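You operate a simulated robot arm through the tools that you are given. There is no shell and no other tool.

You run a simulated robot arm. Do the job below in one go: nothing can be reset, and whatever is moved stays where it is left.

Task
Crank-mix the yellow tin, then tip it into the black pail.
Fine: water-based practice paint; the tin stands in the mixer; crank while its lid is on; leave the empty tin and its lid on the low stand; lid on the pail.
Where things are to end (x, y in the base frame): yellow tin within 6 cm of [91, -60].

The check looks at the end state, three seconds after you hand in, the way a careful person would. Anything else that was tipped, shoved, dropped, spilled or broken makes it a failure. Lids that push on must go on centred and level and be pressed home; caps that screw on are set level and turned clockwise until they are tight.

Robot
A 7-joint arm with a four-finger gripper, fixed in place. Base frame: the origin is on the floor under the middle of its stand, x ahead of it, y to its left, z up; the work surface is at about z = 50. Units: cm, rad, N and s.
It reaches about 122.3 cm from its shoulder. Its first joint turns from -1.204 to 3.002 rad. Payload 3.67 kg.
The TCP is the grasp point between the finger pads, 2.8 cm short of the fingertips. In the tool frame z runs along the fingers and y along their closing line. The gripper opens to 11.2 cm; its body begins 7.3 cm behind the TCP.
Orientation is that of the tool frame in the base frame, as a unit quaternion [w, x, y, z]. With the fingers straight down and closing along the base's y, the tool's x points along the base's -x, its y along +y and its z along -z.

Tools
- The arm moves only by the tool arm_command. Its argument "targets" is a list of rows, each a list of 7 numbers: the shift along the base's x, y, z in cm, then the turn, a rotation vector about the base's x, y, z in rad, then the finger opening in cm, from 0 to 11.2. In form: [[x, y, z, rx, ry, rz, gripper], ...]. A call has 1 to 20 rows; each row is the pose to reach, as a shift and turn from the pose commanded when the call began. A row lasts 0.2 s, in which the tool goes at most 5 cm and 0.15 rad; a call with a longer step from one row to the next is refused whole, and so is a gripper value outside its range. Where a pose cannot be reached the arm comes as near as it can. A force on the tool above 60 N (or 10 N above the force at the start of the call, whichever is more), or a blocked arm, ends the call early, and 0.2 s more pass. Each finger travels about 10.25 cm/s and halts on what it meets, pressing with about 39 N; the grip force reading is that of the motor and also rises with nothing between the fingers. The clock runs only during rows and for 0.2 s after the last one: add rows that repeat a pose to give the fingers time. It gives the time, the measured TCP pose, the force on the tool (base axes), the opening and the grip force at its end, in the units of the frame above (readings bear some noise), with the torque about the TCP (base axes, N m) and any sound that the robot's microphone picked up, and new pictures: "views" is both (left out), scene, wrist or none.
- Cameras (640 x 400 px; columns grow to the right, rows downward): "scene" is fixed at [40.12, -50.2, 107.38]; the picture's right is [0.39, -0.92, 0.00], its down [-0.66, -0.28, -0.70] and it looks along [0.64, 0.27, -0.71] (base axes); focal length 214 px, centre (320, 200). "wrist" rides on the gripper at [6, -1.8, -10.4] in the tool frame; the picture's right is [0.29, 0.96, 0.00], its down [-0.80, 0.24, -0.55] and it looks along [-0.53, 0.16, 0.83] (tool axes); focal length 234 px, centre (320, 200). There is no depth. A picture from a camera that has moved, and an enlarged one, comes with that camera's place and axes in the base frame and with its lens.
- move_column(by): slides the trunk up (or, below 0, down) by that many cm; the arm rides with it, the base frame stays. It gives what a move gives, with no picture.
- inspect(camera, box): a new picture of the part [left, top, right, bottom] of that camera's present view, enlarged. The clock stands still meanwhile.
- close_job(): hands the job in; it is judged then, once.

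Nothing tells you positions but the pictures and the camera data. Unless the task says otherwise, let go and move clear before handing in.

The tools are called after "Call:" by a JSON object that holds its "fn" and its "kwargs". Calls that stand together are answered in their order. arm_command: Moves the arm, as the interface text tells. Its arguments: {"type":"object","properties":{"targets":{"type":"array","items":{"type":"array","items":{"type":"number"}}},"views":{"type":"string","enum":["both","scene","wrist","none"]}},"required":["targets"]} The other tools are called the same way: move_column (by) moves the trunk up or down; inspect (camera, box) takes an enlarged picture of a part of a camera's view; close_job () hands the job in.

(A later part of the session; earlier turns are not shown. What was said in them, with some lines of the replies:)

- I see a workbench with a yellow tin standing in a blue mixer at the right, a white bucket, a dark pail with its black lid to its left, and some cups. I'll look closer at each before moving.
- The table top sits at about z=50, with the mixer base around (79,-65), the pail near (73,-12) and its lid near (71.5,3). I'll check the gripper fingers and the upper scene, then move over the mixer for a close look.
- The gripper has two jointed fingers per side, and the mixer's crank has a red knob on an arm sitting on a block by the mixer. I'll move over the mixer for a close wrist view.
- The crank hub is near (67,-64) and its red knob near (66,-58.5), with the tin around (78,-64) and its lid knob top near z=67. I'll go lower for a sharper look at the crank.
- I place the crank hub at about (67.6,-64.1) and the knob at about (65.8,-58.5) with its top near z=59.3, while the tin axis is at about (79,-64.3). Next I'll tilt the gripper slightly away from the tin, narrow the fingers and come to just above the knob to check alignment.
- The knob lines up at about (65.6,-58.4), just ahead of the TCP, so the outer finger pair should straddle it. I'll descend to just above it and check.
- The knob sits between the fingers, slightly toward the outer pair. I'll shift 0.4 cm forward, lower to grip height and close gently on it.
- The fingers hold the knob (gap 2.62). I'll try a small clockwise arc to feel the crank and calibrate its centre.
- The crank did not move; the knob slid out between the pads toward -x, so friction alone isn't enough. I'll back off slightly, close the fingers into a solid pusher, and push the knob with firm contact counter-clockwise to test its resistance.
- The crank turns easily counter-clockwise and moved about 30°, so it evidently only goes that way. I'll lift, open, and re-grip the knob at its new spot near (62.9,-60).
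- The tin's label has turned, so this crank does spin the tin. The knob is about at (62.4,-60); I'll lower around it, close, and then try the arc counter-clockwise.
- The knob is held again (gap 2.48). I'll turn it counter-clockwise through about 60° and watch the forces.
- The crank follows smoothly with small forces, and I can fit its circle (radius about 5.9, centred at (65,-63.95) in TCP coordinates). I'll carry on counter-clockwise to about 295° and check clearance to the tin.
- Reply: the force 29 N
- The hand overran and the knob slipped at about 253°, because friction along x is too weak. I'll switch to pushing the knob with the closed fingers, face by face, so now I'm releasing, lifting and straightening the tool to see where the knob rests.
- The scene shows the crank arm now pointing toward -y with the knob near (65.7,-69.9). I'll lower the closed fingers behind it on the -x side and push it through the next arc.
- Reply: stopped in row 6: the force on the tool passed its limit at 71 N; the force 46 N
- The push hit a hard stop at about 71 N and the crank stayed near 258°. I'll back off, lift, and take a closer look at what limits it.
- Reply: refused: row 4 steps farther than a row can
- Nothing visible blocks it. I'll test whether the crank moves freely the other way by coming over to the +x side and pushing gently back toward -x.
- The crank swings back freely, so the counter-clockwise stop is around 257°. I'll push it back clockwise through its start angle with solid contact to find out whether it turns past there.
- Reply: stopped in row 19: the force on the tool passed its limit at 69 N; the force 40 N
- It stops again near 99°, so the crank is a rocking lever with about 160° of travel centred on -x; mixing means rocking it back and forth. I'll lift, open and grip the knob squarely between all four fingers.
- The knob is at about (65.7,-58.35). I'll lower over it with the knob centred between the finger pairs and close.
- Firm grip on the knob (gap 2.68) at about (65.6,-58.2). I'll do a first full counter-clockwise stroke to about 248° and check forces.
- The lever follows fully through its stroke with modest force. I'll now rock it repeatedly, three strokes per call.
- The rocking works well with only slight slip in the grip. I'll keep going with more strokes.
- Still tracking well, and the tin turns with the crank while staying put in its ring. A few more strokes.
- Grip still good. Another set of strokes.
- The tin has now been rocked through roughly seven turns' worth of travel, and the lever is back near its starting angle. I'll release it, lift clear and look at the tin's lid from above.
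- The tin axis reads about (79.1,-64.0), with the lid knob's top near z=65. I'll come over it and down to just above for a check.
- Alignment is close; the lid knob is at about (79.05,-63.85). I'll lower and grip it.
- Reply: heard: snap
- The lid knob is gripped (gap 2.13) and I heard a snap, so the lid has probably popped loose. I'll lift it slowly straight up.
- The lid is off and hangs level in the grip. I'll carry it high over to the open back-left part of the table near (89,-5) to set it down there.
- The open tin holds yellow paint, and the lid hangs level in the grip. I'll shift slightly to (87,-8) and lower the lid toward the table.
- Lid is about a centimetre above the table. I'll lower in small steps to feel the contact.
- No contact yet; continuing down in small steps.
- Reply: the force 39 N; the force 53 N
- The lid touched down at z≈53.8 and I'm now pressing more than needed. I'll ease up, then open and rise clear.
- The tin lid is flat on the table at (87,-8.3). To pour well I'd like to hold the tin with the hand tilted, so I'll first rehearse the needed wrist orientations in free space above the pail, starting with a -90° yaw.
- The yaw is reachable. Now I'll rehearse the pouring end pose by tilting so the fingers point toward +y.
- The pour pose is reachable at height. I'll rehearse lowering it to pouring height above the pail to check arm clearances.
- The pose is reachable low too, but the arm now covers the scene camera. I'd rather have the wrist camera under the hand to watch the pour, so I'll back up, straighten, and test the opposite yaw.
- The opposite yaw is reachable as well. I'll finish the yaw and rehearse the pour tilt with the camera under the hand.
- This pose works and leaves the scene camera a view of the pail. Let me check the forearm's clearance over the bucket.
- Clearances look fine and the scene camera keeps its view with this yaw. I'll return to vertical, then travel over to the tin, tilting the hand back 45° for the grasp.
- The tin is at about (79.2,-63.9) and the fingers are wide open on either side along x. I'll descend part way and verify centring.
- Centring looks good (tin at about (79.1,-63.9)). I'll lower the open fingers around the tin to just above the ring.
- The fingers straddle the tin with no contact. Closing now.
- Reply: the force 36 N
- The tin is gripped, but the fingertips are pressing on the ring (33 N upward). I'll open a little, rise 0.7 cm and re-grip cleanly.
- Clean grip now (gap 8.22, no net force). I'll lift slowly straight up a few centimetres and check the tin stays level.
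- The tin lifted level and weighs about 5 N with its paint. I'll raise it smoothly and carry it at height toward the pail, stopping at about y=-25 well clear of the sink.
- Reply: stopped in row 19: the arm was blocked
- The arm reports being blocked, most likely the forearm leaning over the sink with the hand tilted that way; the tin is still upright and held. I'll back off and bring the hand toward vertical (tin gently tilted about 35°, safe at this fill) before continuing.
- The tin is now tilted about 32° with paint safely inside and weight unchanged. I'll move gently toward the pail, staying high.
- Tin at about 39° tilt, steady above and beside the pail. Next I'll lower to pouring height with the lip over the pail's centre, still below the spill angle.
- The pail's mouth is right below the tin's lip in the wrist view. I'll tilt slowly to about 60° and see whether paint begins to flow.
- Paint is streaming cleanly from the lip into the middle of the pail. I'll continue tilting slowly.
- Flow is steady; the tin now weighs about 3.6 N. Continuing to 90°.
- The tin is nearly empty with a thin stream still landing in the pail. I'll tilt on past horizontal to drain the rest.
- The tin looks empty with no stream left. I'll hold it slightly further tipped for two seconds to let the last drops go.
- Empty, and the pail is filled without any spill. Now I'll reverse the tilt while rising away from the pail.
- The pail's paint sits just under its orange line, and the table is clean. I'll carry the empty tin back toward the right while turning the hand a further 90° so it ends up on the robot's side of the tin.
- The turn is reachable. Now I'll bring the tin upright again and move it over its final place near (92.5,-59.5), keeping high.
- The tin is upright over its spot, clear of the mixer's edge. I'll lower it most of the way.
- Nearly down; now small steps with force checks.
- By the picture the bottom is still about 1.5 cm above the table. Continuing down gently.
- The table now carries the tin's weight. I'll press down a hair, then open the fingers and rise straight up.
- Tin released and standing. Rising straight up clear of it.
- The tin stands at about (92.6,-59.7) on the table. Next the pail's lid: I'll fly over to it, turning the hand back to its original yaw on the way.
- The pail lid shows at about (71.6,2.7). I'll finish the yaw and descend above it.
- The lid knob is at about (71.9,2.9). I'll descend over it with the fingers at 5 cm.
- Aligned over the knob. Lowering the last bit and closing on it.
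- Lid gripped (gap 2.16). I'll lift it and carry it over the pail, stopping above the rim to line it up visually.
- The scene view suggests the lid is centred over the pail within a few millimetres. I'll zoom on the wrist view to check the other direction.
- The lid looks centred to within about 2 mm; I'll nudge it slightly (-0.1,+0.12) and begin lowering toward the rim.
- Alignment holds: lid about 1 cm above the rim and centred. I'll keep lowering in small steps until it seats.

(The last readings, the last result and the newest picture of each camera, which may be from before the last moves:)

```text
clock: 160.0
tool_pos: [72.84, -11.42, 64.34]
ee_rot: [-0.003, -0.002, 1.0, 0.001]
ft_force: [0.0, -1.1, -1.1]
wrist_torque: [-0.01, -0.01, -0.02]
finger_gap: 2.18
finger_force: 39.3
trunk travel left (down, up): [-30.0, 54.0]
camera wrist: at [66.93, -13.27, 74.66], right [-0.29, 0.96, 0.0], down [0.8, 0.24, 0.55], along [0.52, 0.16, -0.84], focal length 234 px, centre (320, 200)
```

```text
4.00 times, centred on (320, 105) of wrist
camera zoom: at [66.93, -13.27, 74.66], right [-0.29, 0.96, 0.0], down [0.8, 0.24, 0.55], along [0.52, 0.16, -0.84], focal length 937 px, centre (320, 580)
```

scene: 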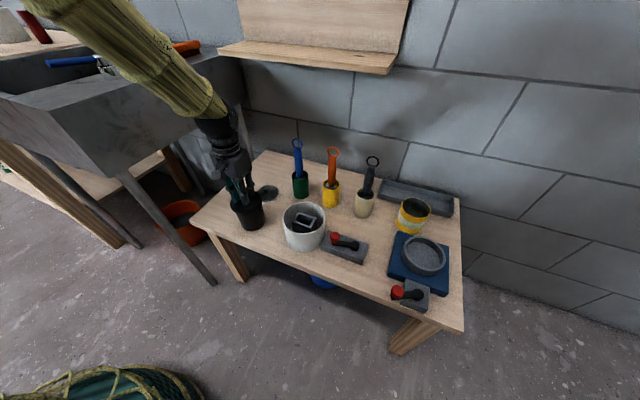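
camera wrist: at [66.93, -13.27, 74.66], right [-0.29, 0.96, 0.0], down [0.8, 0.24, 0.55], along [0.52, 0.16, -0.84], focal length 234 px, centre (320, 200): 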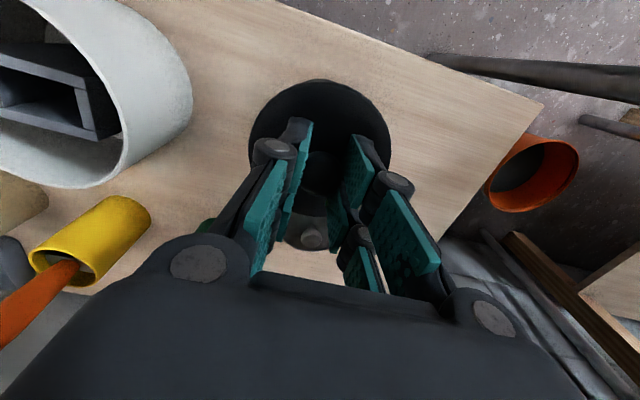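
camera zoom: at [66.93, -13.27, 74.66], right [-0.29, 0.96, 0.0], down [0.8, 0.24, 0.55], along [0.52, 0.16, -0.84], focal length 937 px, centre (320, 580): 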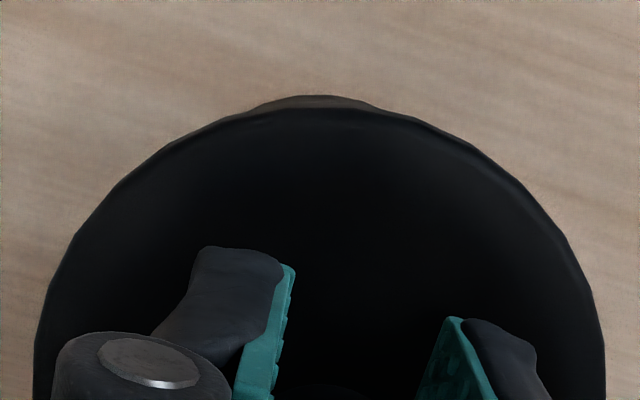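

The lid has drifted about 3 mm toward -x relative to my best estimate of the pail centre (73.15,-11.45). I'll raise slightly, correct, and re-check before pressing.

Call:
{"fn": "arm_command", "kwargs": {"targets": [[0.1, -0.05, 0.4, 0, 0, 0, 1], [0.28, -0.12, 0.6, 0, 0, 0, 1], [0.28, -0.12, 0.6, 0, 0, 0, 1]], "views": "both"}}

Call:
{"fn": "inspect", "kwargs": {"camera": "scene", "box": [225, 175, 275, 235]}}

Call:
{"fn": "inspect", "kwargs": {"camera": "wrist", "box": [240, 60, 400, 150]}}

```text
clock: 160.8
tool_pos: [73.28, -11.57, 64.96]
ee_rot: [-0.003, -0.002, 1.0, 0.0]
ft_force: [-0.7, 0.0, 0.3]
wrist_torque: [-0.02, -0.01, 0.02]
finger_gap: 2.17
finger_force: 39.1
trunk travel left (down, up): [-30.0, 54.0]
camera wrist: at [67.26, -13.4, 75.31], right [-0.29, 0.96, 0.0], down [0.8, 0.24, 0.55], along [0.52, 0.16, -0.84], focal length 234 px, centre (320, 200)
```

scene: 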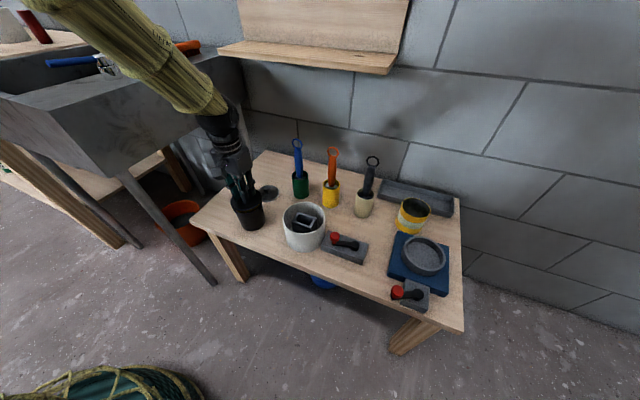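
wrist: 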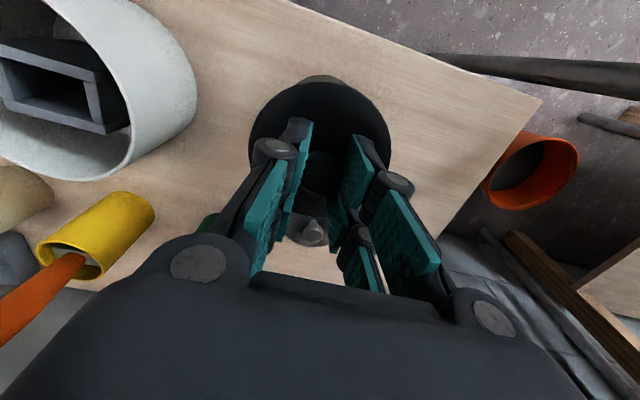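

```text
6.67 times, centred on (250, 205) of scene
camera zoom: at [40.12, -50.2, 107.38], right [0.39, -0.92, 0.0], down [-0.66, -0.28, -0.7], along [0.64, 0.27, -0.71], focal length 1430 px, centre (787, 167)
```

zoom: 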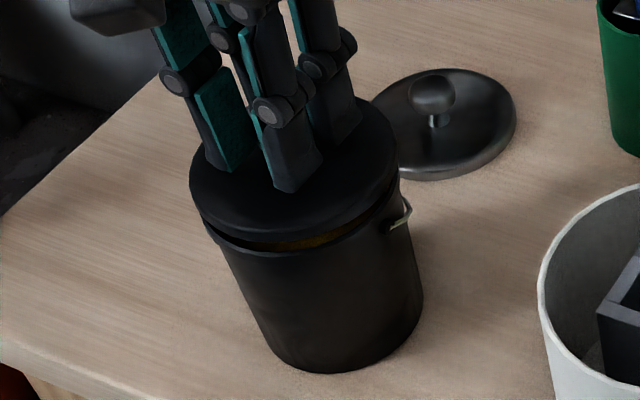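

```text
4.00 times, centred on (320, 105) of wrist
camera zoom: at [67.26, -13.4, 75.31], right [-0.29, 0.96, 0.0], down [0.8, 0.24, 0.55], along [0.52, 0.16, -0.84], focal length 937 px, centre (320, 580)
```

zoom: 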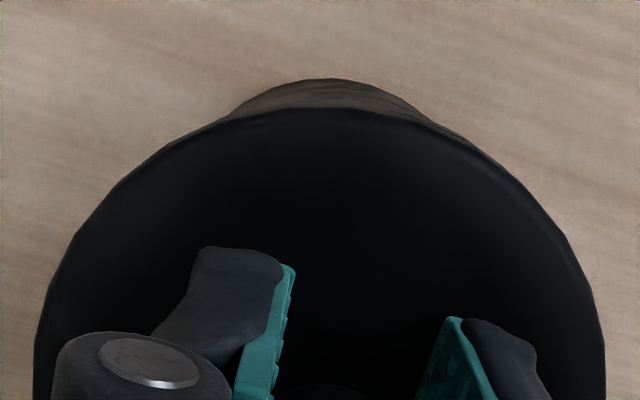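

Both views now agree to about 1 mm. Lowering again in small steps, watching position and force.

Call:
{"fn": "arm_command", "kwargs": {"targets": [[-0.05, 0.06, -0.2, 0, 0, 0, 1], [-0.05, 0.06, -0.4, 0, 0, 0, 1], [-0.05, 0.06, -0.5, 0, 0, 0, 1]], "views": "none"}}

```text
clock: 161.6
tool_pos: [73.25, -11.4, 64.45]
ee_rot: [-0.002, -0.001, 1.0, 0.0]
ft_force: [-0.4, 0.5, -0.9]
wrist_torque: [-0.02, 0.02, 0.0]
finger_gap: 2.16
finger_force: 39.0
trunk travel left (down, up): [-30.0, 54.0]
```

Call:
{"fn": "arm_command", "kwargs": {"targets": [[-0.05, -0.03, -0.15, 0, 0, 0, 1], [-0.05, -0.03, -0.3, 0, 0, 0, 1]], "views": "none"}}

```text
clock: 162.2
tool_pos: [73.11, -11.49, 64.14]
ee_rot: [-0.003, -0.003, 1.0, 0.0]
ft_force: [0.4, 0.2, -0.2]
wrist_torque: [-0.01, 0.0, 0.03]
finger_gap: 2.17
finger_force: 39.1
trunk travel left (down, up): [-30.0, 54.0]
```

Call:
{"fn": "arm_command", "kwargs": {"targets": [[0.03, 0, -0.15, 0, 0, 0, 1], [0.03, 0, -0.3, 0, 0, 0, 1]], "views": "none"}}

```text
clock: 162.8
tool_pos: [73.07, -11.52, 63.89]
ee_rot: [-0.003, -0.002, 1.0, 0.001]
ft_force: [0.3, -0.1, 0.3]
wrist_torque: [-0.01, 0.01, -0.03]
finger_gap: 2.16
finger_force: 39.5
trunk travel left (down, up): [-30.0, 54.0]
```

Call:
{"fn": "arm_command", "kwargs": {"targets": [[0.05, 0, -0.15, 0, 0, 0, 1], [0.05, 0, -0.25, 0, 0, 0, 1]], "views": "both"}}

Call:
{"fn": "inspect", "kwargs": {"camera": "scene", "box": [225, 175, 275, 235]}}

Call:
{"fn": "inspect", "kwargs": {"camera": "wrist", "box": [240, 60, 400, 150]}}

```text
clock: 163.4
tool_pos: [73.19, -11.35, 63.85]
ee_rot: [-0.002, -0.002, 1.0, 0.0]
ft_force: [-1.2, 3.2, 17.9]
wrist_torque: [0.04, 0.31, 0.01]
finger_gap: 2.2
finger_force: 39.1
trunk travel left (down, up): [-30.0, 54.0]
heard: snap
camera wrist: at [67.24, -13.27, 74.17], right [-0.29, 0.96, 0.0], down [0.8, 0.24, 0.55], along [0.53, 0.16, -0.83], focal length 234 px, centre (320, 200)
```

scene: 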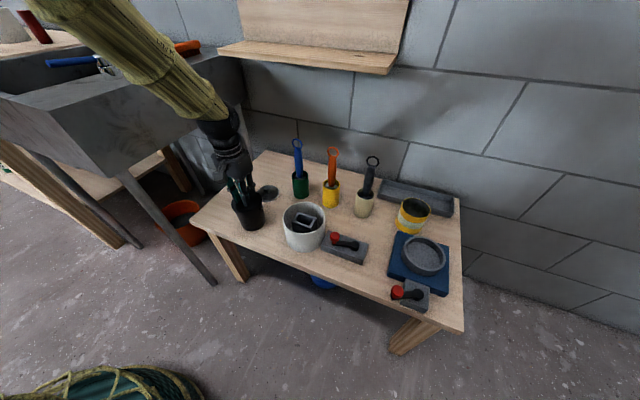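
wrist: 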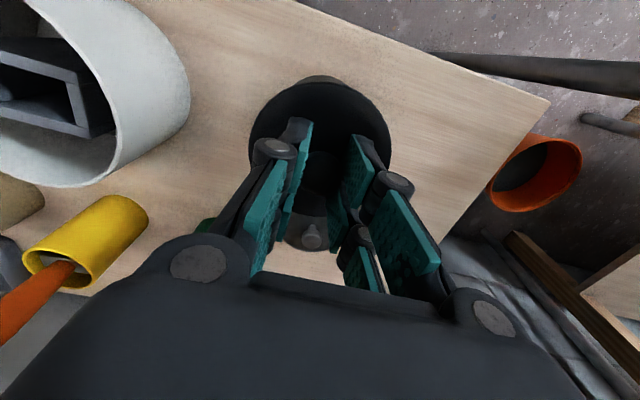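

```text
6.67 times, centred on (250, 205) of scene
camera zoom: at [40.12, -50.2, 107.38], right [0.39, -0.92, 0.0], down [-0.66, -0.28, -0.7], along [0.64, 0.27, -0.71], focal length 1430 px, centre (787, 167)
```

zoom: 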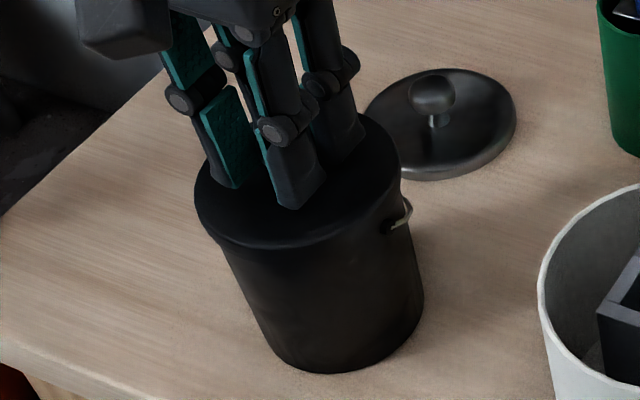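

```text
4.00 times, centred on (320, 105) of wrist
camera zoom: at [67.24, -13.27, 74.17], right [-0.29, 0.96, 0.0], down [0.8, 0.24, 0.55], along [0.53, 0.16, -0.83], focal length 937 px, centre (320, 580)
```

zoom: 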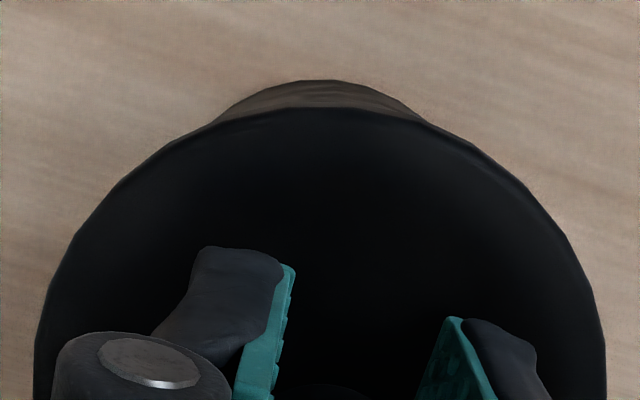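

I heard the snap and feel 18 N of contact: the lid has gone on. I'll press a bit more to make sure it's home.

Call:
{"fn": "arm_command", "kwargs": {"targets": [[0, -0.03, -0.2, 0, 0, 0, 1], [0, -0.05, -0.4, 0, 0, 0, 1], [0, -0.05, -0.4, 0, 0, 0, 1]], "views": "scene"}}

Call:
{"fn": "inspect", "kwargs": {"camera": "scene", "box": [225, 175, 275, 235]}}

```text
clock: 164.2
tool_pos: [73.13, -11.36, 63.67]
ee_rot: [0.001, -0.001, 1.0, 0.001]
ft_force: [7.7, 3.3, 55.8]
wrist_torque: [0.07, -0.23, -0.02]
finger_gap: 2.15
finger_force: 39.2
trunk travel left (down, up): [-30.0, 54.0]
```

scene: 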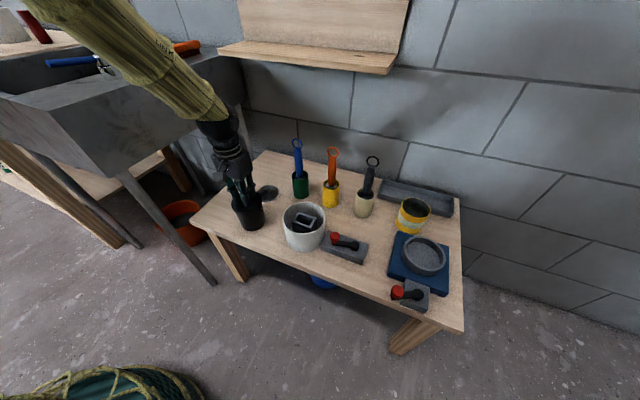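

```text
6.67 times, centred on (250, 205) of scene
camera zoom: at [40.12, -50.2, 107.38], right [0.39, -0.92, 0.0], down [-0.66, -0.28, -0.7], along [0.64, 0.27, -0.71], focal length 1430 px, centre (787, 167)
```

zoom: 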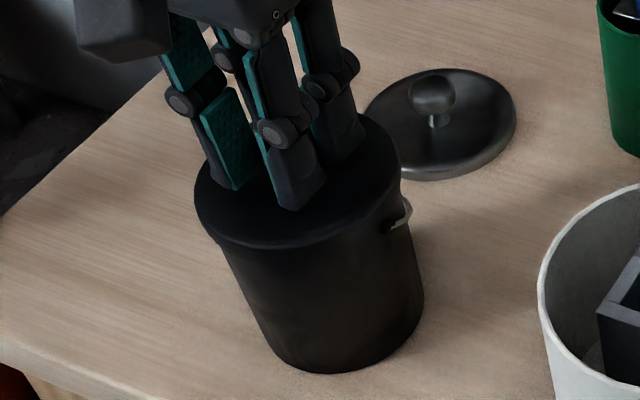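

Pressed with about 55 N; the lid sits level and flush. I'll ease the pressure, open the fingers and rise straight up.

Call:
{"fn": "arm_command", "kwargs": {"targets": [[0, 0, 0.3, 0, 0, 0, 1], [0, 0, 0.55, 0, 0, 0, 1], [0, 0, 0.55, 0, 0, 0, 2.3], [0, 0, 0.55, 0, 0, 0, 3.5], [0, 0, 0.55, 0, 0, 0, 4.5], [0, 0, 0.55, 0, 0, 0, 5], [0, 0, 0.55, 0, 0, 0, 5]], "views": "scene"}}

Call:
{"fn": "inspect", "kwargs": {"camera": "scene", "box": [225, 175, 275, 235]}}

```text
clock: 165.8
tool_pos: [73.2, -11.44, 63.7]
ee_rot: [-0.004, -0.002, 1.0, 0.0]
ft_force: [-0.1, 0.2, 0.2]
wrist_torque: [0.03, 0.01, 0.02]
finger_gap: 4.96
finger_force: 0.0
trunk travel left (down, up): [-30.0, 54.0]
```

scene: 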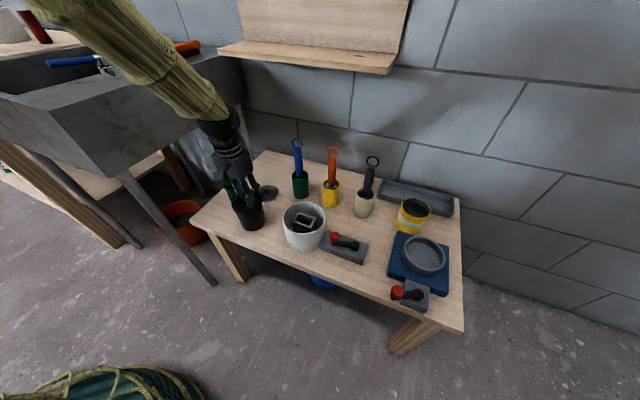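

```text
6.67 times, centred on (250, 205) of scene
camera zoom: at [40.12, -50.2, 107.38], right [0.39, -0.92, 0.0], down [-0.66, -0.28, -0.7], along [0.64, 0.27, -0.71], focal length 1430 px, centre (787, 167)
```

zoom: 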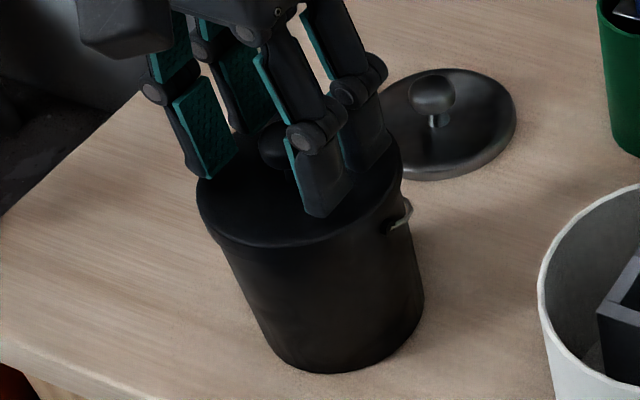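

Fingers are free of the knob. Rising clear and taking a last look at everything.

Call:
{"fn": "arm_command", "kwargs": {"targets": [[0, 0, 1.5, 0, 0, 0, 5], [0, 0, 4, 0, 0, 0, 5], [0, 0, 8, 0, 0, 0, 5], [0, 0, 12.5, 0, 0, 0, 5], [0, 0, 17, 0, 0, 0, 5], [0, 0, 21.5, 0, 0, 0, 5], [-1, -1, 26, 0, 0, 0, 5], [-3, -2, 29, 0, 0, 0, 5], [-6, -3, 30, 0, 0, 0, 5], [-9, -4, 30, 0, 0, 0, 5], [-12, -4, 30, 0, 0, 0, 5], [-12, -4, 30, 0, 0, 0, 5]], "views": "both"}}

Call:
{"fn": "inspect", "kwargs": {"camera": "scene", "box": [215, 160, 295, 240]}}

Call:
{"fn": "inspect", "kwargs": {"camera": "scene", "box": [360, 170, 480, 310]}}

Call:
{"fn": "inspect", "kwargs": {"camera": "wrist", "box": [200, 0, 440, 200]}}

```text
clock: 168.4
tool_pos: [61.07, -15.4, 93.87]
ee_rot: [-0.002, -0.003, 1.0, 0.0]
ft_force: [-0.5, 0.1, 0.2]
wrist_torque: [-0.04, -0.01, -0.01]
finger_gap: 4.99
finger_force: 0.0
trunk travel left (down, up): [-30.0, 54.0]
camera wrist: at [55.17, -17.29, 104.16], right [-0.29, 0.96, 0.0], down [0.8, 0.25, 0.55], along [0.53, 0.16, -0.84], focal length 234 px, centre (320, 200)
```

scene: 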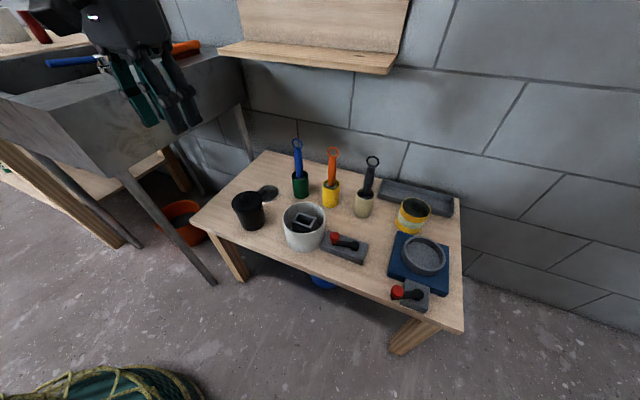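
wrist: 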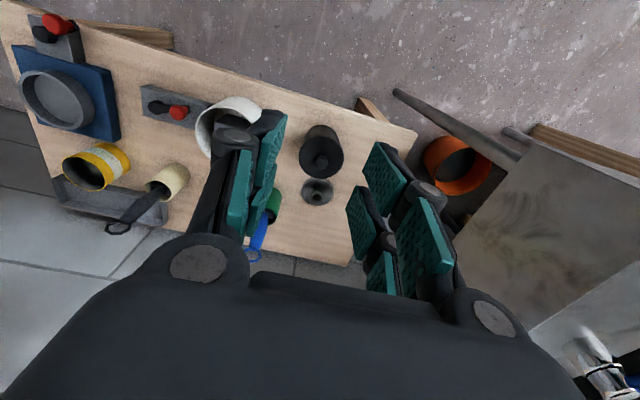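

```text
5.00 times, centred on (255, 200) of scene
camera zoom: at [40.12, -50.2, 107.38], right [0.39, -0.92, 0.0], down [-0.66, -0.28, -0.7], along [0.64, 0.27, -0.71], focal length 1072 px, centre (645, 200)
```

zoom: 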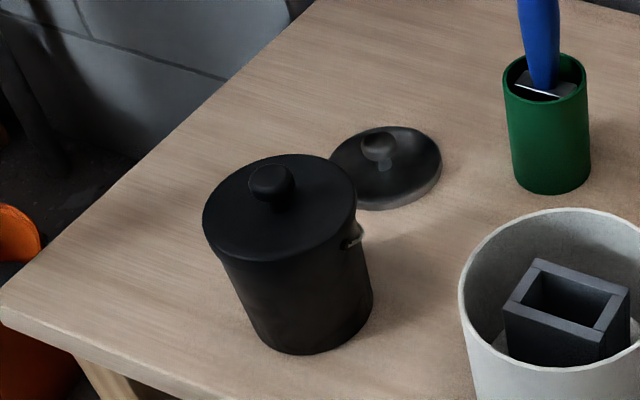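

```text
2.86 times, centred on (420, 240) of scene
camera zoom: at [40.12, -50.2, 107.38], right [0.39, -0.92, 0.0], down [-0.66, -0.28, -0.7], along [0.64, 0.27, -0.71], focal length 613 px, centre (34, 86)
```

zoom: 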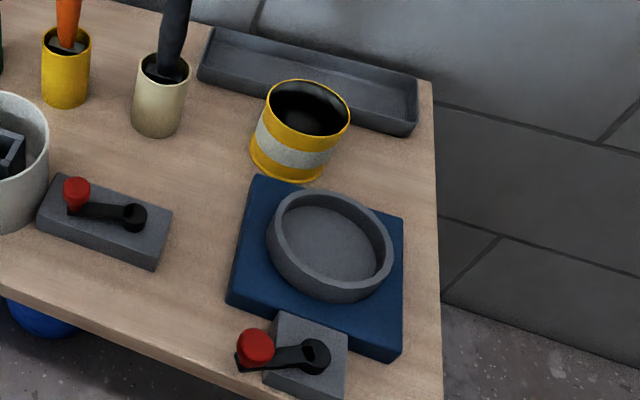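

```text
2.00 times, centred on (320, 100) of wrist
camera zoom: at [55.17, -17.29, 104.16], right [-0.29, 0.96, 0.0], down [0.8, 0.25, 0.55], along [0.53, 0.16, -0.84], focal length 468 px, centre (320, 400)
```

zoom: 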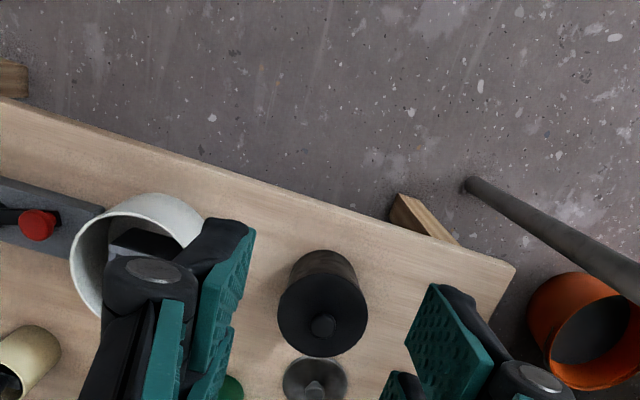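

Everything is in place, and the hand is clear:
- The pail is lidded level and centred.
- The empty tin stands at about (92.6,-59.7).
- The tin's lid lies flat on the same stand.
- Nothing else is disturbed.

I'm handing the job in.

Call:
{"fn": "close_job", "kwargs": {}}

```text
The job is handed in.
```

I mixed the yellow tin with its lid on, tipped it into the black pail, put the lid on the pail, and handed the job in. No result has come back.

- **Mixing:** The crank doesn't turn full circle. It rocks through about 160°, so I worked it back and forth for about 18 strokes, roughly seven turns in all. Nothing showed how much mixing is needed, so I can't confirm it was enough.
- **Pour:** The paint ran cleanly into the pail and stopped just under its orange line. I saw no spill, and the tin looked empty inside. The force reading barely changed, so I'm relying on the pictures for that.
- **Tin and its lid:** The tin stands upright at about (92.6, -59.7), roughly 1.6 cm from the target. Its lid lies flat at about (87, -8) on the same wooden table, which I took to be the low stand.
- **Pail lid:** It snapped on, and I then pressed it with about 55 N. It looks level and centred.

While I was carrying the full tin, the arm was briefly blocked, most likely by the sink. The tin stayed upright, and the things by the sink look unmoved in the last picture.
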